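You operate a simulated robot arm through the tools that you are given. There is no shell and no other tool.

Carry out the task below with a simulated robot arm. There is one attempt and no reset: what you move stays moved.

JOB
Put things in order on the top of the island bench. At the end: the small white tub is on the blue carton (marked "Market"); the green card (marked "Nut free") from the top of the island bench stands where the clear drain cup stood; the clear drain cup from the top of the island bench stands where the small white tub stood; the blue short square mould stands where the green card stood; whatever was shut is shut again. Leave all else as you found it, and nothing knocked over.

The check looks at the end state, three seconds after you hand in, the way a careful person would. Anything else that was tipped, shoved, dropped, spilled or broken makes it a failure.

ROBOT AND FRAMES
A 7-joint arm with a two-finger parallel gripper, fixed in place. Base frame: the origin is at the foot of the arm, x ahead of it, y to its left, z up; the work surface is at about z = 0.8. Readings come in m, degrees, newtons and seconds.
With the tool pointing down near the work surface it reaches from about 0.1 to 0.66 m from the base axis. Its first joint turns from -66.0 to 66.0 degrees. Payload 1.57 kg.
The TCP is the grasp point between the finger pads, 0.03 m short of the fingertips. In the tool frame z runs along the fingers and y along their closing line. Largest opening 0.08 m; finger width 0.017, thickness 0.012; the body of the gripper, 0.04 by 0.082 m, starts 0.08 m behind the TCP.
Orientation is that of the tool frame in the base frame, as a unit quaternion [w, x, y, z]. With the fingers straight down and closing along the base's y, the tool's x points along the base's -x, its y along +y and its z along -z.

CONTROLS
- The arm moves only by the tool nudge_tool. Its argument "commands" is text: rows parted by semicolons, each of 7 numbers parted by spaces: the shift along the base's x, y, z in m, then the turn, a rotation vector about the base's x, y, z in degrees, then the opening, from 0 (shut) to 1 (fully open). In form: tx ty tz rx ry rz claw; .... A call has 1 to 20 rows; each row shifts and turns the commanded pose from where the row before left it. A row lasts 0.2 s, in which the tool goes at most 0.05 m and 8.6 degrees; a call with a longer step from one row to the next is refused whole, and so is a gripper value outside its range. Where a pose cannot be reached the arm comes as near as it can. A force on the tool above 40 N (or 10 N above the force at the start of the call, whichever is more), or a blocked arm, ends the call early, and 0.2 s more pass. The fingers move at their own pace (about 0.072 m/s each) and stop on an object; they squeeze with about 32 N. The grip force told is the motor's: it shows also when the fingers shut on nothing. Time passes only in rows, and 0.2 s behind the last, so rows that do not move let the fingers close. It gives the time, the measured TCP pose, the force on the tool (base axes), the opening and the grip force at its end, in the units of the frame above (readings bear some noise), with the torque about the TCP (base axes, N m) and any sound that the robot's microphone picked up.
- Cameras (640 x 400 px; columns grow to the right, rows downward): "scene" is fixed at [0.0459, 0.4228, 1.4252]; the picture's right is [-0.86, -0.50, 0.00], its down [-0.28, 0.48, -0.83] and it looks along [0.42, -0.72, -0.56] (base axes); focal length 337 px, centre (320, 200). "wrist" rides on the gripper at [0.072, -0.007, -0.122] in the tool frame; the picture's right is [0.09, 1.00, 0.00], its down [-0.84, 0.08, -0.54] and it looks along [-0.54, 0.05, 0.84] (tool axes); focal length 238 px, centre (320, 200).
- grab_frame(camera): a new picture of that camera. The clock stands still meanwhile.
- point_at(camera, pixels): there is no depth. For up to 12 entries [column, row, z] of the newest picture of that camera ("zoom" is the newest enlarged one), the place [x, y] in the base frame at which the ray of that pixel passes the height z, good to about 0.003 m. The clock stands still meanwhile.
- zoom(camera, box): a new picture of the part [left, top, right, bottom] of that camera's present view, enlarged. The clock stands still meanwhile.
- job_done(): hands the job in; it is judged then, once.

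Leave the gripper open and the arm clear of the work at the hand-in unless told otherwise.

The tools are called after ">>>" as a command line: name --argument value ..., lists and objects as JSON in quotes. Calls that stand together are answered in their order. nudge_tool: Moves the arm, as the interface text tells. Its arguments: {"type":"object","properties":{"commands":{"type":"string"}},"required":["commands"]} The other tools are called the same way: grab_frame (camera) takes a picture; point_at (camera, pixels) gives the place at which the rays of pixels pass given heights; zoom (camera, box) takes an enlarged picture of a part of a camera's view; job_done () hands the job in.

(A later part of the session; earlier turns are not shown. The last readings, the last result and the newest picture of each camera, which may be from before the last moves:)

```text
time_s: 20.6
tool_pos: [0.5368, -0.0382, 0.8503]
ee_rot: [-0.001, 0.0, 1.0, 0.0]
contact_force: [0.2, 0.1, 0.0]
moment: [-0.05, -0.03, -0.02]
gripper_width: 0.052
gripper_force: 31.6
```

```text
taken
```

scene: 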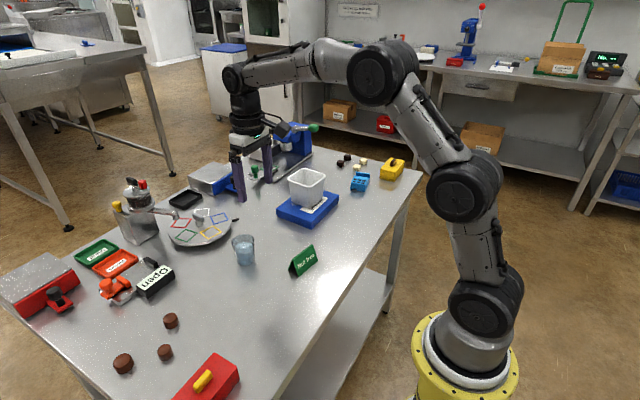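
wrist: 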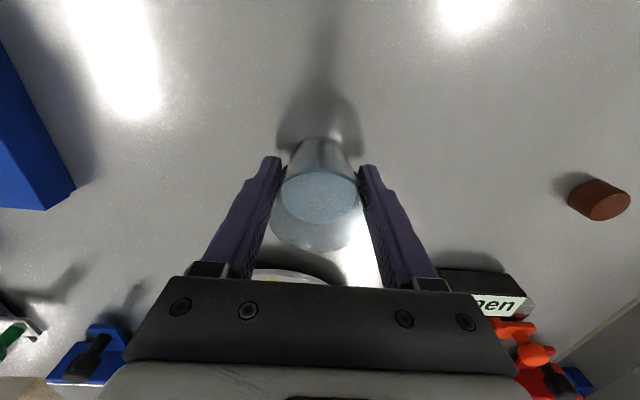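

Held at 0.052 m with 31.6 N. Lift slowly and check that it hangs upright.

>>> nudge_tool --commands "0 0 0.004 0 0 0 0.3; 0 0 0.008 0 0 0 0.3; 0 0 0.01 0 0 0 0.3; 0 0 0.01 0 0 0 0.3; 0 0 0.006 0 0 0 0.3; 0 0 0.002 0 0 0 0.3; 0 0 0 0 0 0 0.3"

>>> zoom --camera "scene" --box '[190, 180, 300, 280]'

>>> grab_frame --camera "wrist"

```text
time_s: 22.2
tool_pos: [0.538, -0.038, 0.8918]
ee_rot: [0.0, -0.001, 1.0, 0.0]
contact_force: [0.8, -0.4, -2.3]
moment: [-0.01, 0.01, -0.02]
gripper_width: 0.0522
gripper_force: 31.6
```

```text
4.00 times, centred on (245, 230) of scene
```

zoom: 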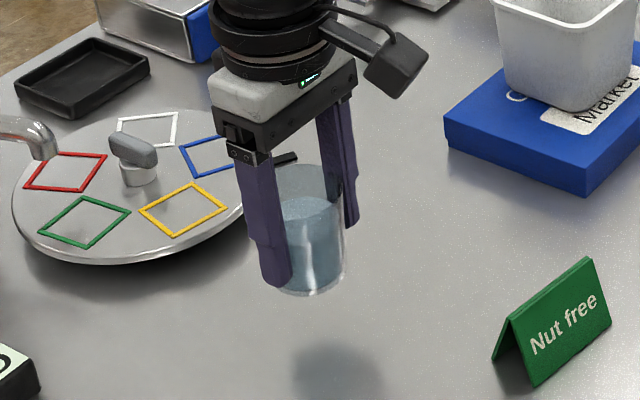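

```text
taken
```

wrist: 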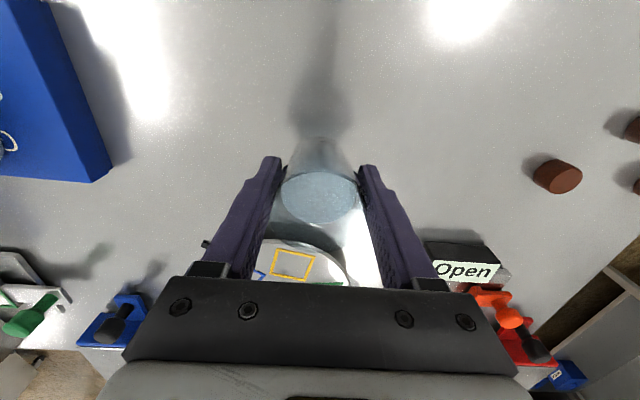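

Cup hangs level. Carry it smoothly to the tub's old place, TCP (0.3785, 0.0605), with gentle ramps.

>>> nudge_tool --commands "-0.0048 0.003 0 0 0 0 0.3; -0.0095 0.0059 0 0 0 0 0.3; -0.0143 0.0089 0 0 0 0 0.3; -0.0175 0.0109 0 0 0 0 0.3; -0.0191 0.0119 0 0 0 0 0.3; -0.0191 0.0119 0 0 0 0 0.3; -0.0191 0.0119 0 0 0 0 0.3; -0.0175 0.0109 0 0 0 0 0.3; -0.0143 0.0089 0 0 0 0 0.3; -0.0111 0.0069 0 0 0 0 0.3; -0.008 0.005 0 0 0 0 0.3; -0.0047 0.0029 0 0 0 0 0.3; 0 0 0 0 0 0 0.3; 0 0 0 0 0 0 0.3"

>>> grab_frame --camera "scene"

>>> grab_frame --camera "wrist"

```text
time_s: 25.2
tool_pos: [0.3786, 0.0605, 0.8922]
ee_rot: [0.0, 0.0, 1.0, 0.001]
contact_force: [0.5, -0.7, -1.1]
moment: [-0.01, 0.01, -0.04]
gripper_width: 0.0518
gripper_force: 31.6
```

```text
taken
```

scene: 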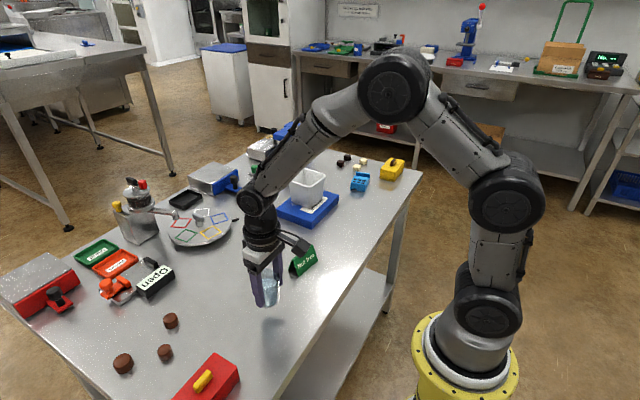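

```text
taken
```

wrist: 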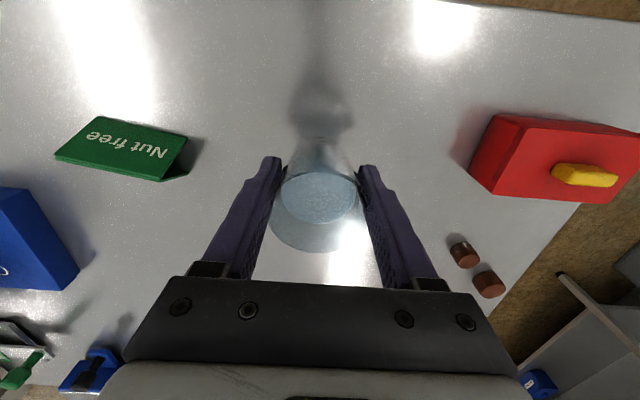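

Over the tub's old spot. Lower gently by 0.038, then small steps.

>>> nudge_tool --commands "0 0 -0.005 0 0 0 0.3; 0 0 -0.01 0 0 0 0.3; 0 0 -0.01 0 0 0 0.3; 0 0 -0.008 0 0 0 0.3; 0 0 -0.004 0 0 0 0.3; 0 0 -0.002 0 0 0 0.3; 0 0 0 0 0 0 0.3"

```text
time_s: 26.8
tool_pos: [0.3791, 0.0593, 0.8525]
ee_rot: [0.0, 0.0, 1.0, 0.0]
contact_force: [0.0, 1.1, -0.3]
moment: [-0.02, -0.01, 0.02]
gripper_width: 0.0522
gripper_force: 31.9
```

No contact yet; lower 1 mm at a time.

>>> nudge_tool --commands "0 0 -0.001 0 0 0 0.3; 0 0 -0.001 0 0 0 0.3; 0 0 0 0 0 0 0.3"

```text
time_s: 27.6
tool_pos: [0.3785, 0.0607, 0.8513]
ee_rot: [0.0, 0.0, 1.0, 0.0]
contact_force: [0.0, -0.1, 2.9]
moment: [0.07, 0.07, 0.02]
gripper_width: 0.0521
gripper_force: 31.9
```

Touching at +2.9 N. Open slowly.

>>> nudge_tool --commands "0 0 0 0 0 0 0.6; 0 0 0 0 0 0 0.66; 0 0 0 0 0 0 0.72; 0 0 0 0 0 0 0.8; 0 0 0 0 0 0 0.9; 0 0 0 0 0 0 1; 0 0 0 0 0 0 1"

>>> grab_frame --camera "wrist"

>>> zoom --camera "scene" --box '[210, 220, 340, 330]'

```text
time_s: 29.2
tool_pos: [0.3784, 0.0609, 0.8498]
ee_rot: [0.0, -0.001, 1.0, 0.0]
contact_force: [0.6, -0.4, -0.4]
moment: [0.03, 0.01, 0.01]
gripper_width: 0.08
gripper_force: 0.0
```

```text
taken
```

wrist: 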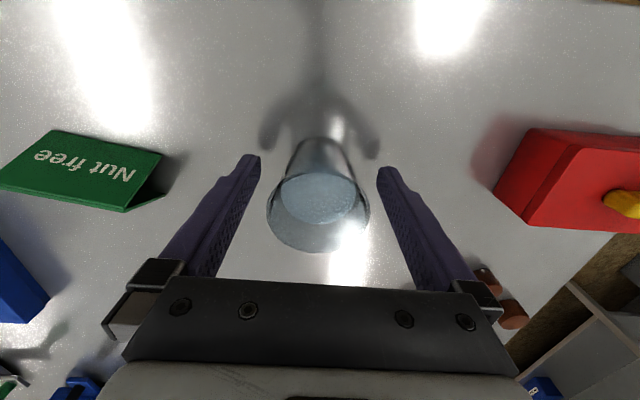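

```text
3.64 times, centred on (275, 275) of scene
```

zoom: 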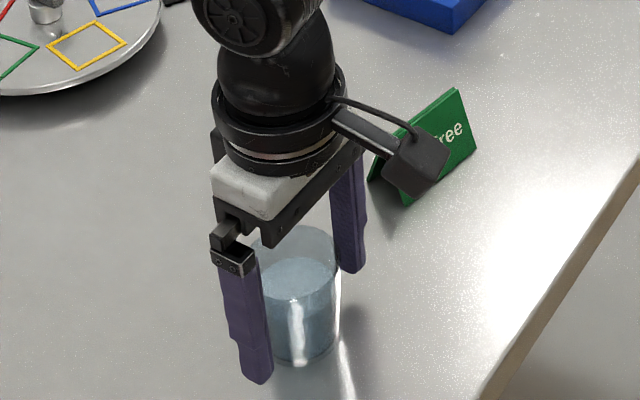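

Cup is released and upright. Lift straight up, then move over the card for a look.

>>> nudge_tool --commands "0 0 0.02 0 0 0 1; 0 0 0.035 0 0 0 1; 0 0 0.045 0 0 0 1; 0 0 0.045 0 0 0 1; 0.005 -0.04 0 0 0 0 1; 0.005 -0.04 0 0 0 0 1; 0.005 -0.04 0 0 0 0 1; 0.005 -0.04 0 0 0 0 1; 0 0 0 0 0 0 1"

>>> grab_frame --camera "wrist"

>>> zoom --camera "scene" --box '[210, 220, 340, 330]'

```text
time_s: 31.2
tool_pos: [0.399, -0.1011, 0.9963]
ee_rot: [0.0, 0.0, 1.0, 0.0]
contact_force: [-0.4, -0.8, 0.3]
moment: [-0.05, 0.0, 0.0]
gripper_width: 0.08
gripper_force: 0.0
```

```text
taken
```

wrist: 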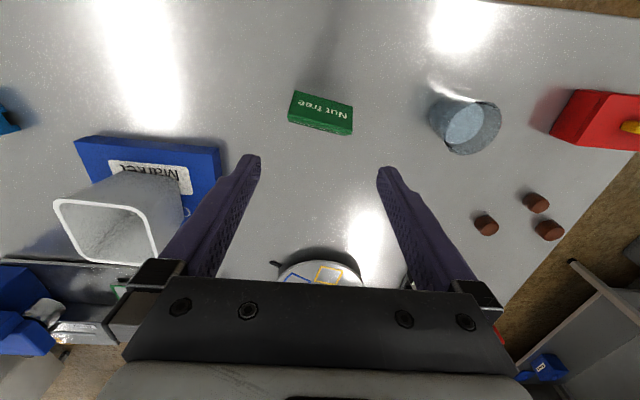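

```text
3.64 times, centred on (275, 275) of scene
```

zoom: 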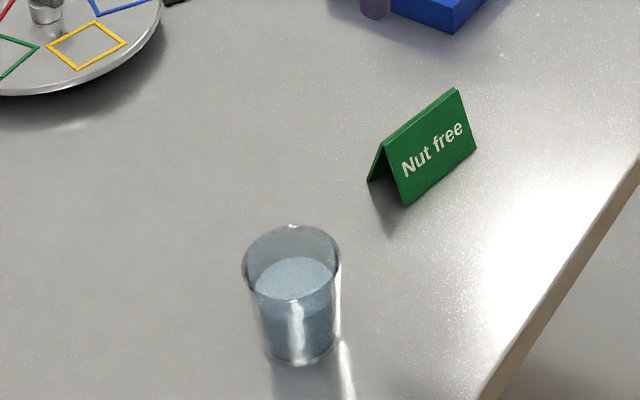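

Cup stands in the tub's spot. Now zoom on the card at (320,113) in the wrist view.

>>> zoom --camera "wrist" --box '[280, 80, 365, 145]'

```text
6.15 times, centred on (322, 112) of wrist
```

zoom: 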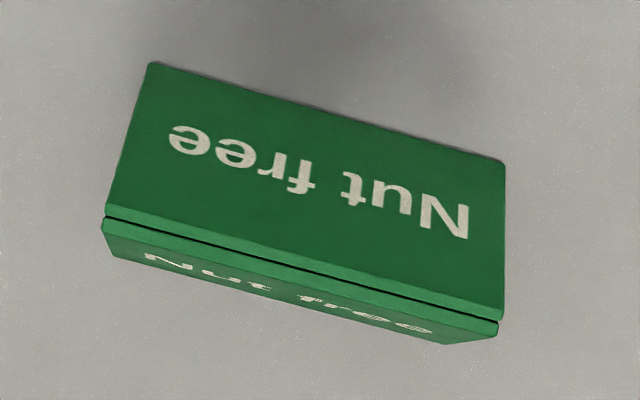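

>>> point_at --camera "zoom" --pixels '[[150, 62, 0.8], [504, 162, 0.8], [112, 256, 0.8], [447, 344, 0.8], [495, 337, 0.8], [104, 214, 0.845], [500, 322, 0.845], [104, 214, 0.85], [500, 322, 0.85], [104, 214, 0.84], [500, 322, 0.84]]'

>>> zoom --camera "scene" --box '[280, 235, 325, 285]'

```text
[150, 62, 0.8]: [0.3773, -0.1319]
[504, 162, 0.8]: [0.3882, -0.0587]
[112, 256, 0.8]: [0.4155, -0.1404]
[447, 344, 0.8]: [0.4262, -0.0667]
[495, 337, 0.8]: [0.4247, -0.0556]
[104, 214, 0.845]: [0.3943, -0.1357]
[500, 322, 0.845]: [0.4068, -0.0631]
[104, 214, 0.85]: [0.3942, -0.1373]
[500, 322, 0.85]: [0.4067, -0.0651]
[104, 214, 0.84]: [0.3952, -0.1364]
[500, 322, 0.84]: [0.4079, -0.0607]
```

```text
8.00 times, centred on (302, 260) of scene
```

zoom: 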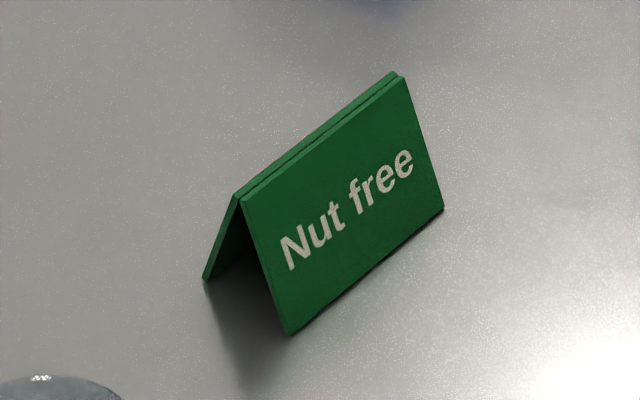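

>>> point_at --camera "zoom" --pixels '[[289, 335, 0.8], [443, 209, 0.8], [205, 280, 0.8], [241, 199, 0.845], [400, 76, 0.845], [241, 199, 0.84], [400, 76, 0.84]]'

```text
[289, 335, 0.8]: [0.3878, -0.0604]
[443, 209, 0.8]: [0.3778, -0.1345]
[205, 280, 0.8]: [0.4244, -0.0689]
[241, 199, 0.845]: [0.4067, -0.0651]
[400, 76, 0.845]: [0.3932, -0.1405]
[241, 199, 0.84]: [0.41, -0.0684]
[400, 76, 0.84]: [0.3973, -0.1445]
```

Card: length ≈0.0745 m, ridge about −9° off the y axis, ridge centre ≈(0.400,−0.100), height ≈0.045. I'll try to grasp it by its two ends (opening 0.08). Turn the tool −9° in two moves and descend to fingertips about 30 mm above the ridge, then check alignment.

>>> nudge_tool --commands "0.0005 0.0005 -0.02 0 0 -5 1; 0 0 -0.03 0 0 -4 1; 0 0 -0.03 0 0 0 1; 0 0 -0.01 0 0 0 1; 0 0 0 0 0 0 1"

>>> grab_frame --camera "wrist"

>>> zoom --camera "wrist" --box '[230, 80, 410, 200]'

```text
time_s: 32.4
tool_pos: [0.3992, -0.0995, 0.905]
ee_rot: [0.0, 0.079, 0.997, 0.0]
contact_force: [0.8, 0.3, 0.9]
moment: [-0.04, -0.02, -0.02]
gripper_width: 0.0801
gripper_force: 0.0
```

```text
taken
```

wrist: 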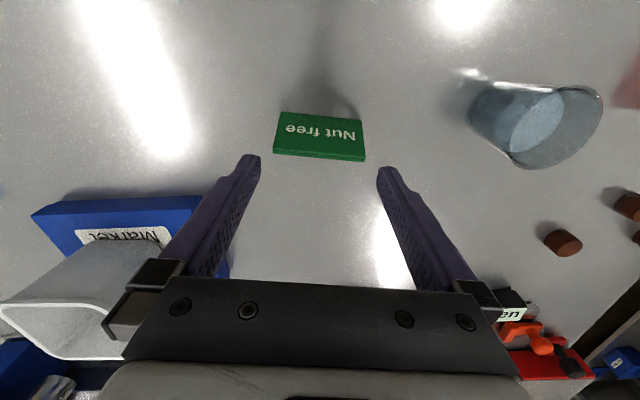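

```text
3.33 times, centred on (320, 140) of wrist
```

zoom: 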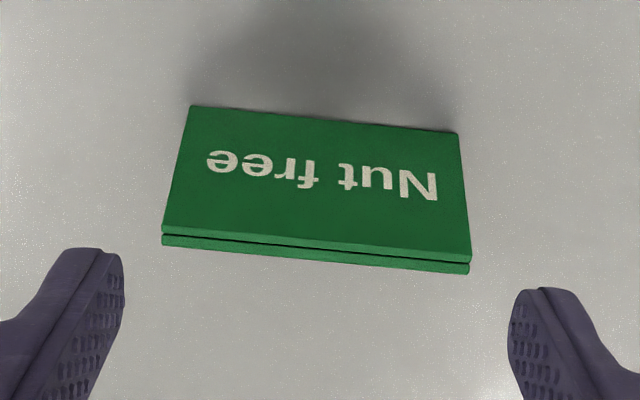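

The ridge is parallel to the finger line and centred (both mid-columns ≈ 317 in the zoom). Descend to where fingertips are just above the ridge and check again.

>>> nudge_tool --commands "0 0 -0.012 0 0 0 1; 0 0 -0.008 0 0 0 1; 0 0 0 0 0 0 1"

>>> zoom --camera "wrist" --box '[230, 90, 410, 210]'

>>> zoom --camera "scene" --box '[250, 190, 350, 290]'

```text
time_s: 33.2
tool_pos: [0.3975, -0.0993, 0.8859]
ee_rot: [0.0, 0.079, 0.997, -0.001]
contact_force: [-0.5, -0.2, 0.4]
moment: [0.0, 0.01, 0.0]
gripper_width: 0.0799
gripper_force: 0.0
```

```text
3.33 times, centred on (320, 150) of wrist
```

zoom: 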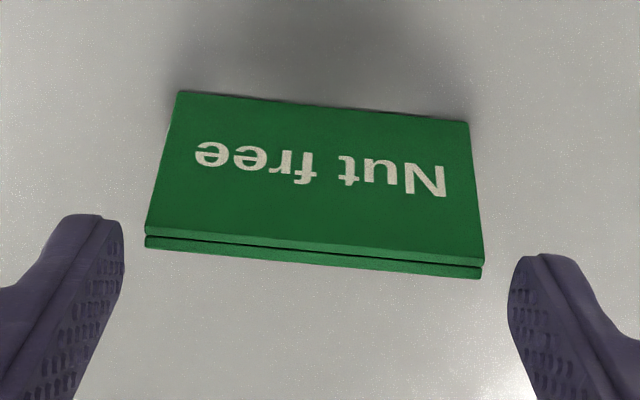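

```text
4.00 times, centred on (300, 240) of scene
```

zoom: 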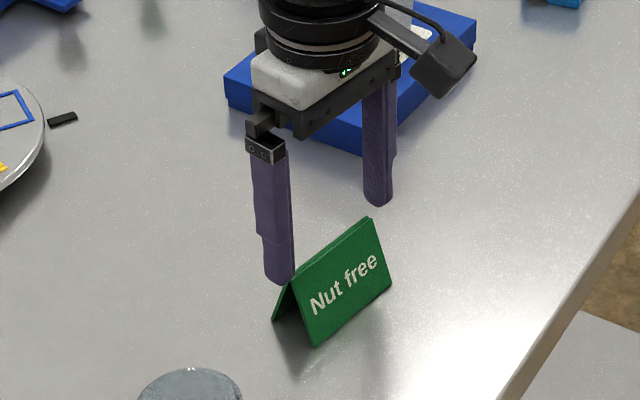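

Clearance ≈3 mm each side, card about 0.5 mm left of centre. Correct slightly and descend carefully so tips pass the ridge ends.

>>> nudge_tool --commands "0.001 -0.0006 -0.005 0 0 0 1; 0 0 -0.005 0 0 0 1; 0 0 -0.004 0 0 0 1; 0 0 -0.003 0 0 0 1; 0 0 0 0 0 0 1"

>>> zoom --camera "wrist" --box '[230, 90, 410, 210]'

>>> zoom --camera "scene" --box '[265, 220, 345, 290]'

```text
time_s: 34.4
tool_pos: [0.4003, -0.0989, 0.8679]
ee_rot: [0.0, 0.079, 0.997, 0.0]
contact_force: [-0.4, -0.1, -0.4]
moment: [0.02, 0.02, 0.01]
gripper_width: 0.0803
gripper_force: 0.0
```

```text
3.33 times, centred on (320, 150) of wrist
```

zoom: 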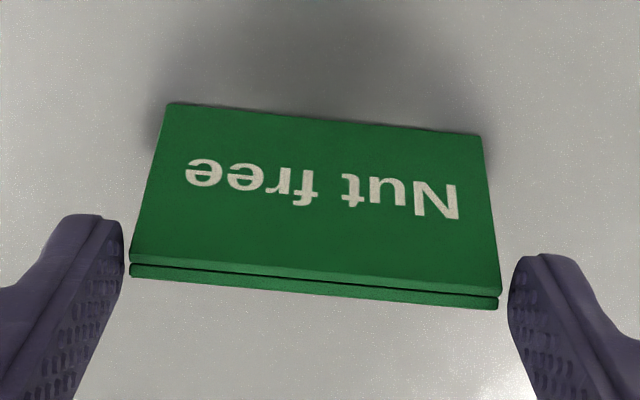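

```text
5.71 times, centred on (305, 255) of scene
```

zoom: 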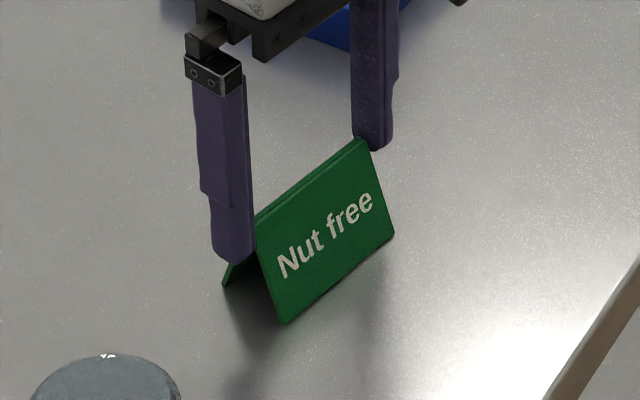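

Tips are past the ridge with no contact (left gap 8 px, right 14 px). Shift −0.7 mm in y and continue to TCP z≈0.838.

>>> nudge_tool --commands "0 -0.0007 -0.003 0 0 0 1; 0 0 -0.006 0 0 0 1; 0 0 -0.008 0 0 0 1; 0 0 -0.008 0 0 0 1; 0 0 -0.004 0 0 0 1; 0 0 0 0 0 0 1"

>>> zoom --camera "wrist" --box '[210, 90, 430, 240]'

>>> zoom --camera "scene" --box '[265, 220, 345, 290]'

```text
time_s: 35.8
tool_pos: [0.4006, -0.0996, 0.8393]
ee_rot: [0.0, 0.078, 0.997, 0.0]
contact_force: [0.3, 0.8, 0.3]
moment: [0.0, -0.01, -0.04]
gripper_width: 0.0798
gripper_force: 0.0
```

```text
2.67 times, centred on (320, 165) of wrist
```

zoom: 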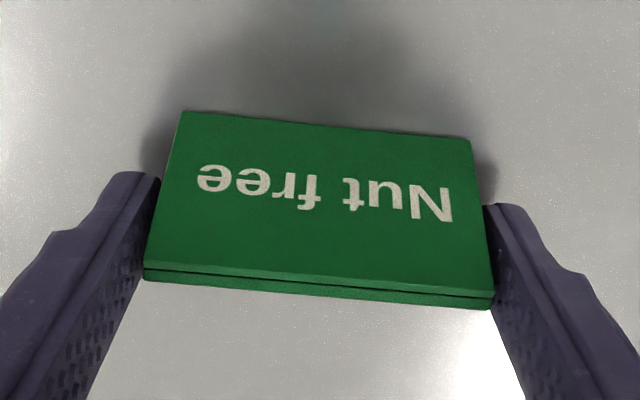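

```text
5.71 times, centred on (305, 255) of scene
```

zoom: 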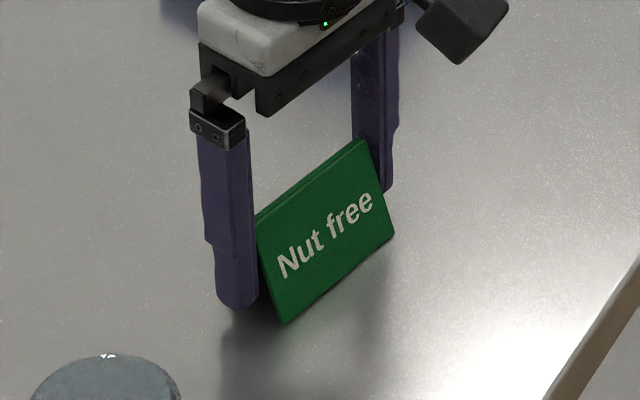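

Fingers flank the ends with tips ≈9 mm above the bench. Close gently.

>>> nudge_tool --commands "0 0 0 0 0 0 0.95; 0 0 0 0 0 0 0.9; 0 0 0 0 0 0 0.8; 0 0 0 0 0 0 0.7; 0 0 0 0 0 0 0.7"

>>> zoom --camera "scene" --box '[265, 220, 345, 290]'

```text
time_s: 37.0
tool_pos: [0.401, -0.0992, 0.84]
ee_rot: [0.0, 0.079, 0.997, 0.0]
contact_force: [-0.4, 0.0, -0.2]
moment: [-0.03, 0.02, 0.01]
gripper_width: 0.0741
gripper_force: 32.5
```

```text
5.71 times, centred on (305, 255) of scene
```

zoom: 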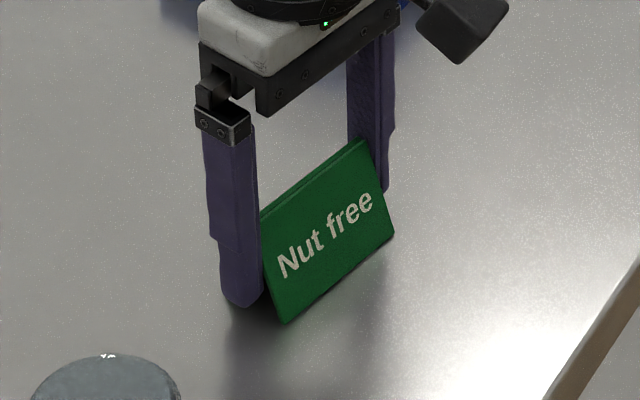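

Gripped at 0.0741 m, 32 N. Lift 4 cm slowly and check.

>>> nudge_tool --commands "0 0 0.005 0 0 0 0.7; 0 0 0.01 0 0 0 0.7; 0 0 0.015 0 0 0 0.7; 0 0 0.01 0 0 0 0.7; 0 0 0 0 0 0 0.7"

>>> zoom --camera "scene" --box '[250, 190, 350, 290]'

```text
time_s: 38.2
tool_pos: [0.3992, -0.0995, 0.8789]
ee_rot: [0.0, 0.078, 0.997, 0.0]
contact_force: [-0.1, -0.2, 0.5]
moment: [0.0, 0.02, -0.02]
gripper_width: 0.074
gripper_force: 32.1
```

```text
4.00 times, centred on (300, 240) of scene
```

zoom: 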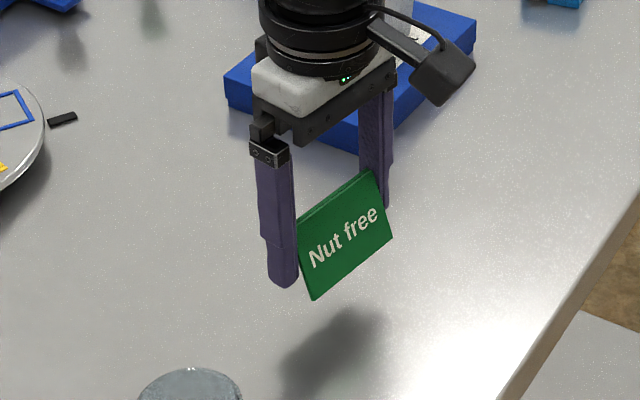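

Card hangs level. Carry it to the cup's old spot (0.537, −0.040).

>>> nudge_tool --commands "0.015 0.0065 0 0 0 0 0.7; 0.0275 0.012 0 0 0 0 0.7; 0.03 0.013 0 0 0 0 0.7; 0.03 0.013 0 0 0 0 0.7; 0.02 0.009 0 0 0 0 0.7; 0.0142 0.006 0 0 0 0 0.7; 0 0 0 0 0 0 0.7; 0 0 0 0 0 0 0.7"

>>> grab_frame --camera "scene"

>>> grab_frame --camera "wrist"

```text
time_s: 40.0
tool_pos: [0.5387, -0.0411, 0.8788]
ee_rot: [0.001, 0.078, 0.997, 0.0]
contact_force: [0.1, 0.9, -1.2]
moment: [0.01, -0.01, 0.02]
gripper_width: 0.0736
gripper_force: 31.5
```

```text
taken
```

scene: 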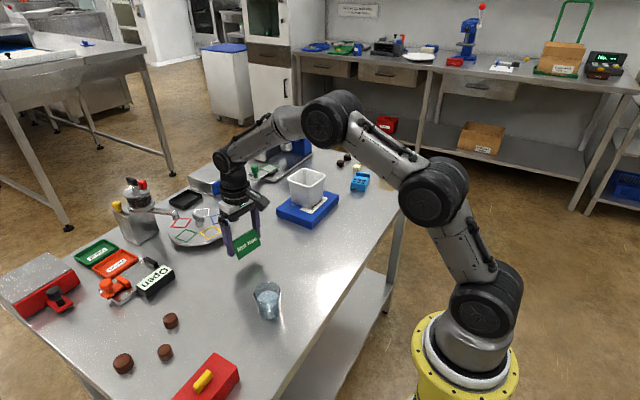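

```text
taken
```

wrist: 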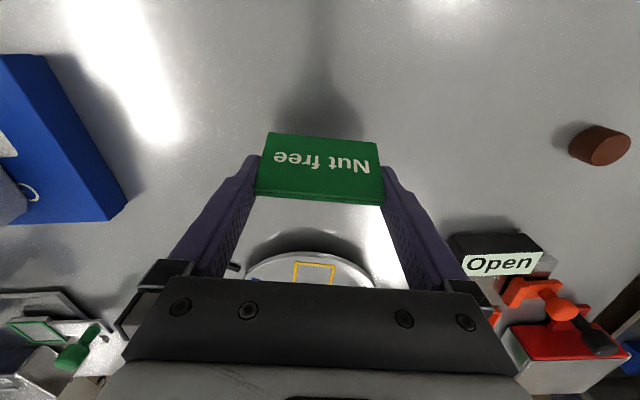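

Above the spot. Lower to near contact.

>>> nudge_tool --commands "0 0 -0.008 0 0 0 0.7; 0 0 -0.012 0 0 0 0.7; 0 0 -0.01 0 0 0 0.7; 0 0 -0.005 0 0 0 0.7; 0 0 -0.002 0 0 0 0.7; 0 0 -0.001 0 0 0 0.7; 0 0 0 0 0 0 0.7"

>>> zoom --camera "scene" --box '[205, 200, 285, 270]'

```text
time_s: 41.6
tool_pos: [0.5371, -0.0405, 0.8412]
ee_rot: [0.0, 0.078, 0.997, 0.0]
contact_force: [0.5, 0.5, -0.1]
moment: [0.01, -0.01, 0.03]
gripper_width: 0.0738
gripper_force: 31.9
```

```text
5.71 times, centred on (245, 235) of scene
```

zoom: 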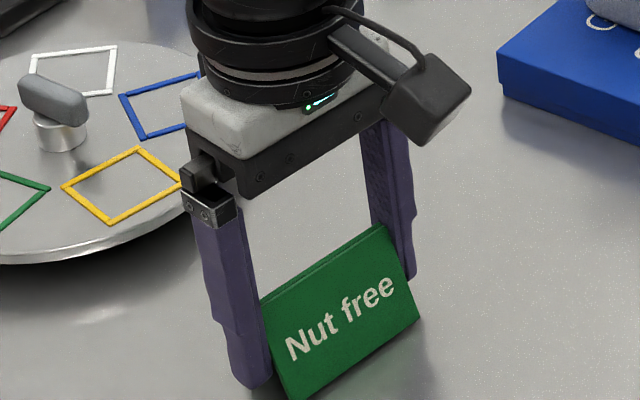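

Not touching yet; lower 1 mm steps.

>>> nudge_tool --commands "0 0 -0.001 0 0 0 0.7; 0 0 -0.0007 0 0 0 0.7; 0 0 0 0 0 0 0.7"

```text
time_s: 42.4
tool_pos: [0.5367, -0.0411, 0.841]
ee_rot: [0.0, 0.078, 0.997, 0.0]
contact_force: [0.0, 0.7, -0.7]
moment: [0.04, 0.0, 0.03]
gripper_width: 0.0739
gripper_force: 32.2
```

>>> nudge_tool --commands "0 0 -0.001 0 0 0 0.7; 0 0 -0.0005 0 0 0 0.7; 0 0 0 0 0 0 0.7"

```text
time_s: 43.2
tool_pos: [0.5388, -0.0404, 0.8398]
ee_rot: [0.001, 0.078, 0.997, 0.0]
contact_force: [-2.6, -0.9, 8.0]
moment: [-0.08, 0.13, -0.01]
gripper_width: 0.074
gripper_force: 32.1
```

Contact at 8 N. Relieve slightly and open.

>>> nudge_tool --commands "0 0 0.0008 0 0 0 0.7; 0 0 0 0 0 0 0.92; 0 0 0 0 0 0 0.96; 0 0 0 0 0 0 1; 0 0 0 0 0 0 1; 0 0 0 0 0 0 1"

>>> zoom --camera "wrist" --box '[210, 90, 430, 240]'

>>> zoom --camera "scene" --box '[205, 200, 285, 270]'

```text
time_s: 44.6
tool_pos: [0.5364, -0.0418, 0.839]
ee_rot: [0.0, 0.078, 0.997, 0.0]
contact_force: [-0.2, 0.1, -0.3]
moment: [-0.03, -0.02, 0.04]
gripper_width: 0.0799
gripper_force: 0.2
```

```text
2.67 times, centred on (320, 165) of wrist
```

zoom: 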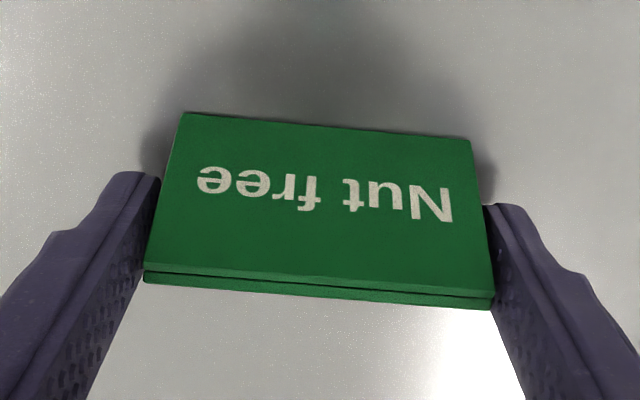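

```text
5.71 times, centred on (245, 235) of scene
```

zoom: 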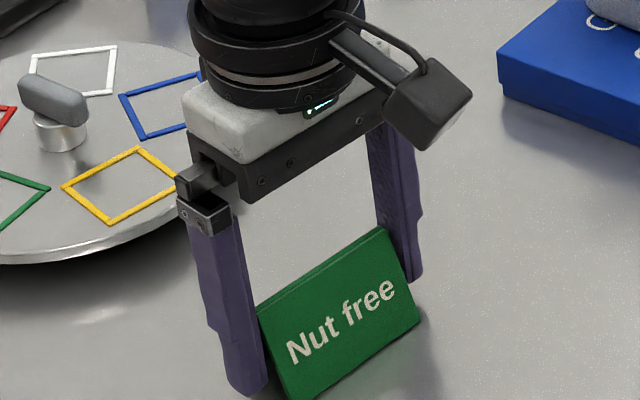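

Released. Lift straight up slowly until clear of the card, then up to height and turn the tool back.

>>> nudge_tool --commands "0 0 0.006 0 0 0 1; 0 0 0.01 0 0 0 1; 0 0 0.015 0 0 0 1; 0 0 0.02 0 0 0 1; 0 0 0.03 0 0 0 1; 0 0 0.04 0 0 0 1; 0 0 0.04 0 0 5 1; 0 0 0.02 0 0 4 1; 0 0 0 0 0 0 1"

>>> grab_frame --camera "scene"

>>> grab_frame --camera "wrist"

```text
time_s: 46.6
tool_pos: [0.5375, -0.0408, 1.0202]
ee_rot: [0.0, 0.0, 1.0, 0.0]
contact_force: [1.1, -0.2, -0.1]
moment: [-0.01, -0.03, 0.01]
gripper_width: 0.0802
gripper_force: 0.1
```

```text
taken
```

scene: 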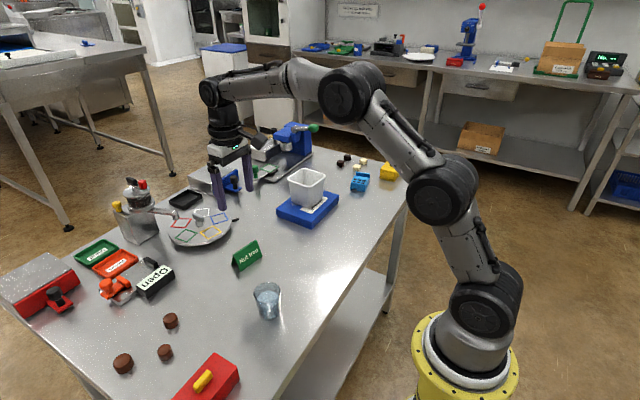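

```text
taken
```

wrist: 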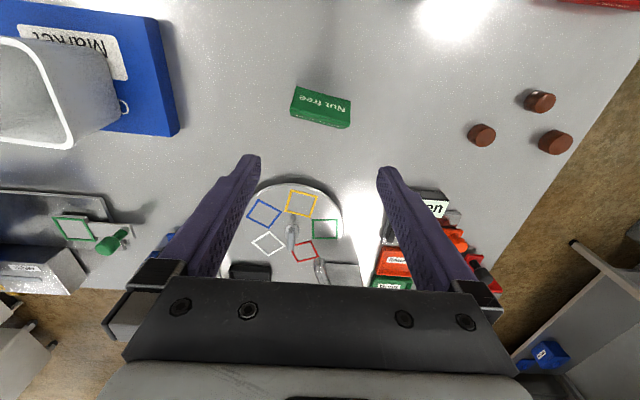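

Card stands at the cup's spot. Next, go look at the mould: move toward (0.40,−0.44) at z≈1.07.

>>> nudge_tool --commands "-0.02 -0.02 0.02 0 0 0 1; -0.03 -0.03 0.03 0 0 0 1; -0.02 -0.04 0 0 0 0 1; -0.02 -0.04 0 0 0 0 1; -0.02 -0.04 0 0 0 0 1; -0.01 -0.045 0 0 0 0 1; -0.01 -0.045 0 0 0 0 1; -0.01 -0.045 0 0 0 0 1; 0 -0.045 0 0 0 0 1; 0 -0.04 0 0 0 0 1; 0 0 0 0 0 0 1; 0 0 0 0 0 0 1"

>>> grab_frame --camera "wrist"

>>> grab_frame --camera "scene"

```text
refused: row 2 steps farther than a row can; nothing moved
```

```text
taken
```

wrist: 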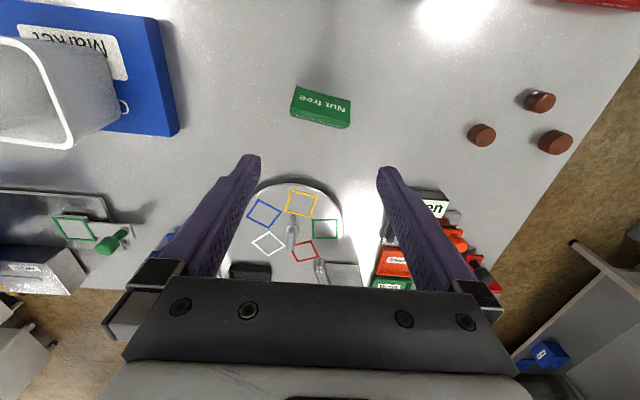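

```text
taken
```

scene: 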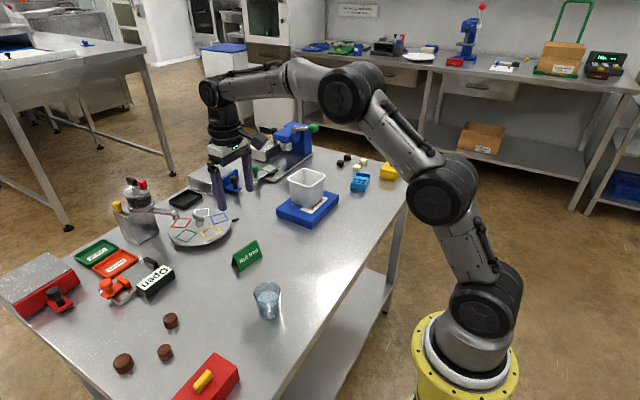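

One row was a hair too long (0.052 m). Resend with shorter steps.

>>> nudge_tool --commands "-0.02 -0.02 0.02 0 0 0 1; -0.025 -0.03 0.025 0 0 0 1; -0.02 -0.04 0.005 0 0 0 1; -0.02 -0.04 0 0 0 0 1; -0.02 -0.04 0 0 0 0 1; -0.01 -0.045 0 0 0 0 1; -0.01 -0.045 0 0 0 0 1; -0.01 -0.045 0 0 0 0 1; 0 -0.045 0 0 0 0 1; 0 -0.04 0 0 0 0 1; 0 0 0 0 0 0 1; 0 0 0 0 0 0 1"

>>> grab_frame --camera "wrist"

>>> grab_frame --camera "scene"

```text
time_s: 49.2
tool_pos: [0.4015, -0.4302, 1.07]
ee_rot: [0.0, 0.0, 1.0, 0.0]
contact_force: [-0.4, 0.2, -0.1]
moment: [0.05, 0.02, 0.04]
gripper_width: 0.0803
gripper_force: 0.0
```

```text
taken
```

wrist: 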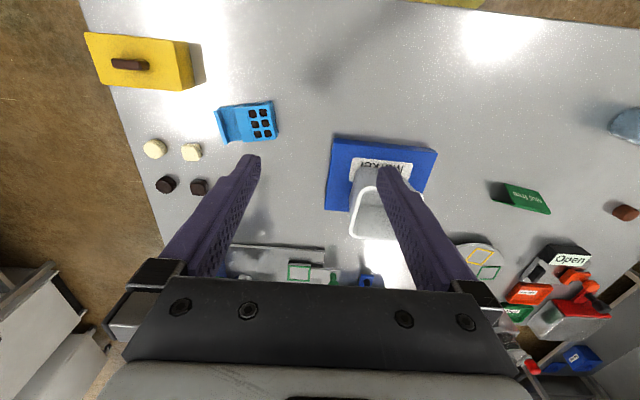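

```text
taken
```

scene: 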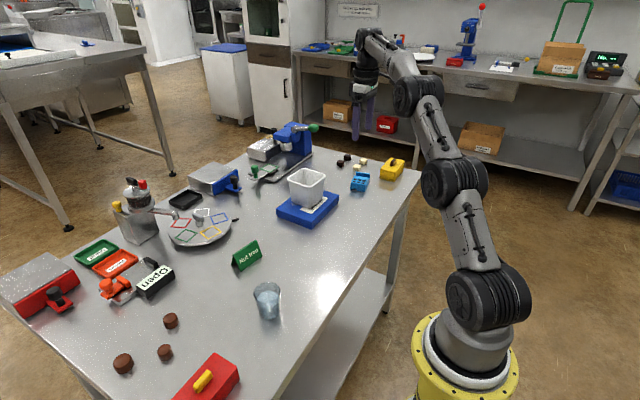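

The mould is at (247,122) in the wrist view. Zoom and measure.

>>> zoom --camera "wrist" --box '[205, 90, 290, 155]'

```text
6.15 times, centred on (248, 122) of wrist
```

zoom: 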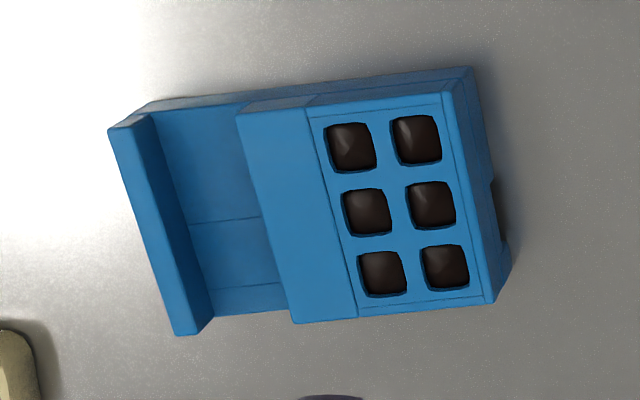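

>>> point_at --camera "zoom" --pixels '[[150, 103, 0.8], [470, 68, 0.8], [512, 268, 0.8], [445, 92, 0.83], [490, 302, 0.83], [237, 112, 0.83], [295, 322, 0.83], [110, 130, 0.84], [178, 335, 0.84], [150, 115, 0.84], [213, 318, 0.84], [355, 318, 0.83]]'

>>> zoom --camera "scene" --box '[335, 160, 385, 200]'

```text
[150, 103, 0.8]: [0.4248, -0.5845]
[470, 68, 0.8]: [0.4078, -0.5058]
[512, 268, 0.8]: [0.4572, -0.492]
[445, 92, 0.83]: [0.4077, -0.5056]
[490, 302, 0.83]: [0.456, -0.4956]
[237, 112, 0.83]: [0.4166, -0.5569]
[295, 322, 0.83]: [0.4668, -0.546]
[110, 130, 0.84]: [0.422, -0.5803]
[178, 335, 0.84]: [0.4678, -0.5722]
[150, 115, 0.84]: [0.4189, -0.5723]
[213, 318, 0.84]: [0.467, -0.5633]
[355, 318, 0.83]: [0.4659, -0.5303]
```

```text
10.00 times, centred on (360, 180) of scene
```

zoom: 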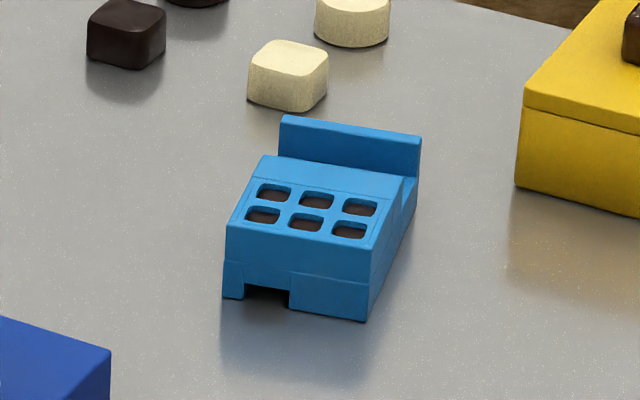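

Mould footprint: about 0.05 × 0.08 m, front corners (0.408,−0.506)/(0.457,−0.492), yaw ≈13.5°, block top ≈0.83, back wall ≈0.84; chocolates sit in its cavities so I must keep it level. Centre ≈(0.442,−0.538), radius 0.70, so I need a tilted tool. Check neighbours: chocolates and yellow box.

>>> grab_frame --camera "wrist"

>>> point_at --camera "wrist" --pixels '[[193, 88, 0.8], [188, 42, 0.83], [181, 90, 0.83], [193, 145, 0.81], [201, 153, 0.8], [190, 160, 0.81], [199, 180, 0.82], [332, 140, 0.823], [325, 208, 0.8]]'

>>> zoom --camera "scene" --box '[330, 140, 420, 200]'

```text
taken
```

wrist: 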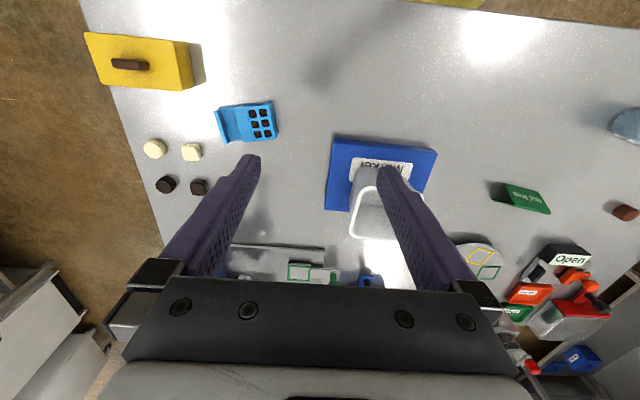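

```text
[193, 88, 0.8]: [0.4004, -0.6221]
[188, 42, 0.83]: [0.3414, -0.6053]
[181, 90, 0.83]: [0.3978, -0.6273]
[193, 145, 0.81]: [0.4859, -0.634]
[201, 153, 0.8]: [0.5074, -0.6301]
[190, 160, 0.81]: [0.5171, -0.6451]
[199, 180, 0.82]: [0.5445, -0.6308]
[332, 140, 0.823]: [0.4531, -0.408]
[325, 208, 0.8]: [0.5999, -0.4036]
```

```text
6.67 times, centred on (375, 170) of scene
```

zoom: 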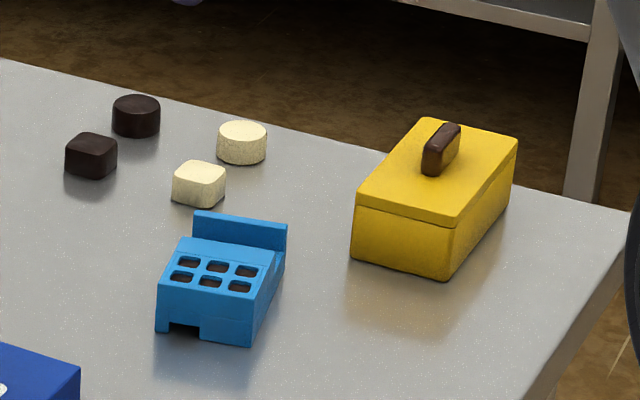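

Neighbours are far enough (chocolates ≥0.09 m from finger positions, yellow box beyond). Rotate the tool −76.5° about z at this height so that it closes across the mould's width.

>>> nudge_tool --commands "0 0 0 0 0 -8.5 0.9; 0 0 0 0 0 -8.5 0.9; 0 0 0 0 0 -8.5 0.9; 0 0 0 0 0 -8.5 0.9; 0 0 0 0 0 -8.5 0.9; 0 0 0 0 0 -8.5 0.9; 0 0 0 0 0 -8.5 0.9; 0 0 0 0 0 -8.5 0.9; 0 0 0 0 0 -8.5 0.9; 0 0 0 0 0 0 0.9"

>>> grab_frame --camera "wrist"

>>> grab_frame --camera "scene"

```text
time_s: 51.4
tool_pos: [0.4014, -0.4312, 1.0697]
ee_rot: [0.0, 0.62, 0.785, 0.0]
contact_force: [-0.2, -0.5, 0.8]
moment: [0.03, -0.01, 0.0]
gripper_width: 0.072
gripper_force: 0.0
```

```text
taken
```

wrist: 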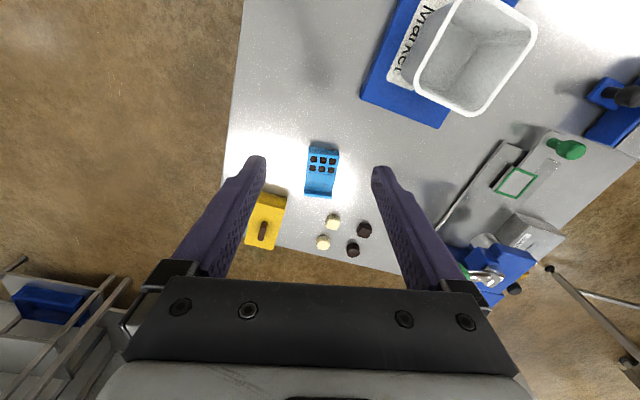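

```text
taken
```

scene: 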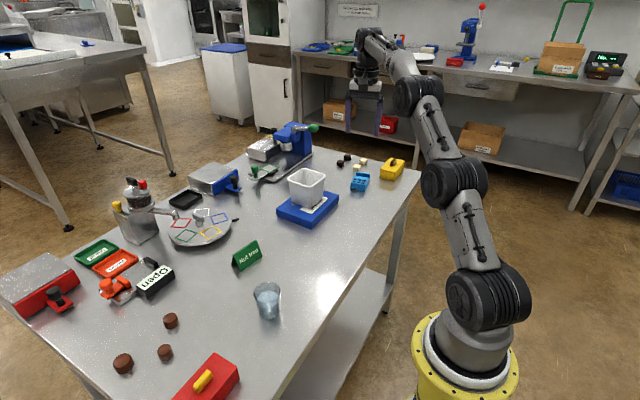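

Now the mould is at (322,172) in the wrist view. Zoom to measure from here.

>>> zoom --camera "wrist" --box '[280, 135, 370, 205]'

```text
5.71 times, centred on (325, 170) of wrist
```

zoom: 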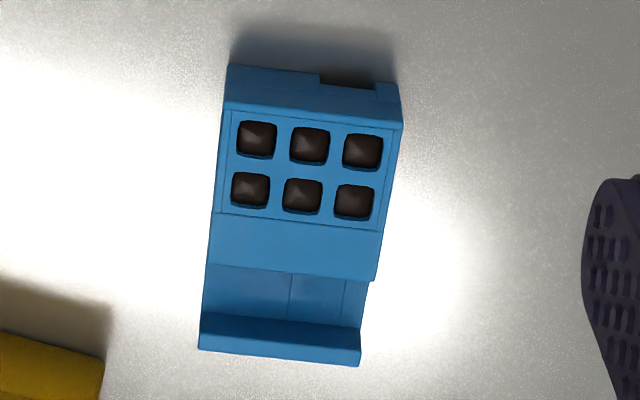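

>>> point_at --camera "zoom" --pixels '[[228, 65, 0.8], [396, 85, 0.8], [225, 100, 0.83], [402, 124, 0.83], [208, 262, 0.83], [374, 282, 0.83], [199, 347, 0.84], [360, 366, 0.84], [203, 313, 0.84], [362, 330, 0.84], [225, 100, 0.825], [402, 124, 0.825]]'

```text
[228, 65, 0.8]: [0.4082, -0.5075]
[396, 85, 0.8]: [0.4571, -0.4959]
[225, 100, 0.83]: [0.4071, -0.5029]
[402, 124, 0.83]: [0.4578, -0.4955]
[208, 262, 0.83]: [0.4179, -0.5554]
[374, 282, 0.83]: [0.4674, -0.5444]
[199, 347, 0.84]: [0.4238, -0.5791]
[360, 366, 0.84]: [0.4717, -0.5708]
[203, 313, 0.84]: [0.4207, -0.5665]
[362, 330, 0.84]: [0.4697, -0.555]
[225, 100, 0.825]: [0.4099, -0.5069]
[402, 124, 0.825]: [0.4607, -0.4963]
```

Yaw is ≈12.4°. Grip point ~0.028 from the front edge: (0.4387,−0.529). Trim yaw −1.2°, tilt −15° about the closing axis (fingers pointing outward) and go to z≈0.93 above it.

>>> nudge_tool --commands "0.01 -0.025 -0.02 0 0 -1.2 0.9; 0.01 -0.025 -0.03 -7.33 -1.6 0 0.9; 0.01 -0.025 -0.03 -7.33 -1.6 0 0.9; 0.0073 -0.0228 -0.03 0 0 0 0.9; 0 0 -0.03 0 0 0 0.9; 0 0 0 0 0 0 0.9; 0 0 0 0 0 0 0.9"

>>> grab_frame --camera "wrist"

>>> grab_frame --camera "scene"

```text
time_s: 53.0
tool_pos: [0.439, -0.5287, 0.9301]
ee_rot: [0.102, 0.622, 0.772, -0.082]
contact_force: [0.6, 0.6, 0.4]
moment: [0.0, -0.02, -0.03]
gripper_width: 0.0722
gripper_force: 0.2
```

```text
taken
```

wrist: 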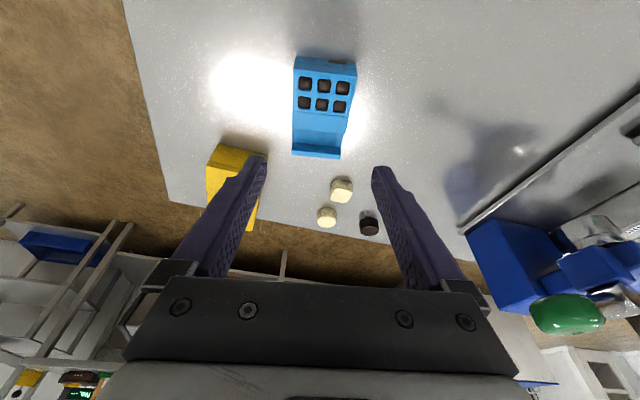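

```text
taken
```

scene: 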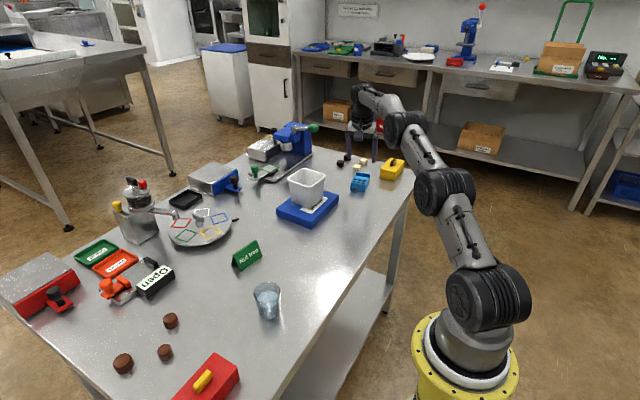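

Pose reached exactly. Zoom to check alignment with the mould.

>>> zoom --camera "wrist" --box '[230, 40, 410, 180]'

```text
2.86 times, centred on (320, 110) of wrist
```

zoom: 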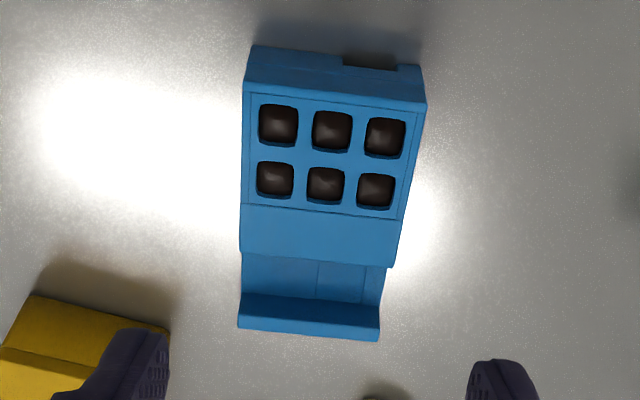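

Well centred (front mid 334, expected ≈333; back mid 309). Descend vertically to z≈0.838.

>>> nudge_tool --commands "0 0 -0.03 0 0 0 0.9; 0 0 -0.03 0 0 0 0.9; 0 0 -0.02 0 0 0 0.9; 0 0 -0.008 0 0 0 0.9; 0 0 -0.004 0 0 0 0.9; 0 0 0 0 0 0 0.9"

>>> grab_frame --camera "wrist"

>>> zoom --camera "scene" --box '[310, 120, 420, 210]'

```text
time_s: 54.4
tool_pos: [0.4387, -0.5296, 0.8369]
ee_rot: [0.102, 0.622, 0.772, -0.082]
contact_force: [0.2, 0.2, 0.3]
moment: [0.01, 0.02, -0.02]
gripper_width: 0.0719
gripper_force: 0.0
```

```text
taken
```

wrist: 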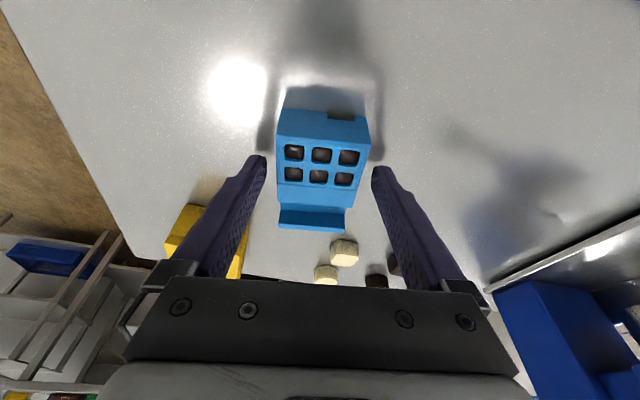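

```text
4.44 times, centred on (365, 165) of scene
```

zoom: 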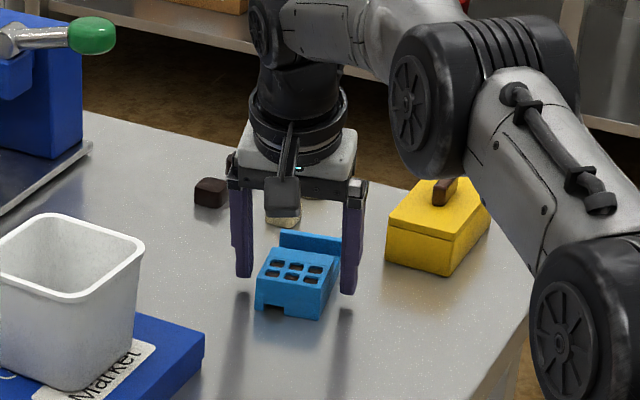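

The mould is centred between the fingers (12 and 11 px gaps at the grip row). Close gently.

>>> nudge_tool --commands "0 0 0 0 0 0 0.8; 0 0 0 0 0 0 0.72; 0 0 0 0 0 0 0.66; 0 0 0 0 0 0 0.6; 0 0 0 0 0 0 0.5; 0 0 0 0 0 0 0.4; 0 0 0 0 0 0 0.4"

>>> grab_frame --camera "wrist"

>>> zoom --camera "scene" --box '[330, 150, 390, 200]'

```text
time_s: 56.0
tool_pos: [0.4386, -0.5283, 0.8373]
ee_rot: [0.102, 0.622, 0.772, -0.081]
contact_force: [-0.7, 0.0, 0.5]
moment: [0.0, 0.05, 0.0]
gripper_width: 0.0511
gripper_force: 32.3
```

```text
taken
```

wrist: 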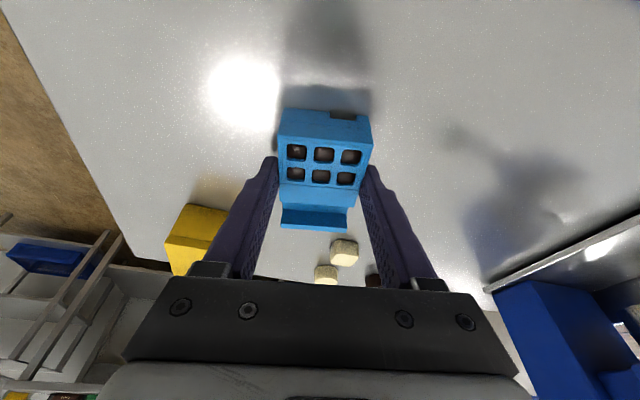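

```text
8.00 times, centred on (360, 175) of scene
```

zoom: 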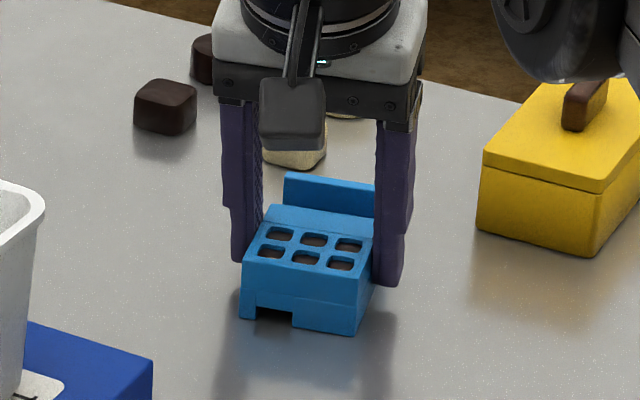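

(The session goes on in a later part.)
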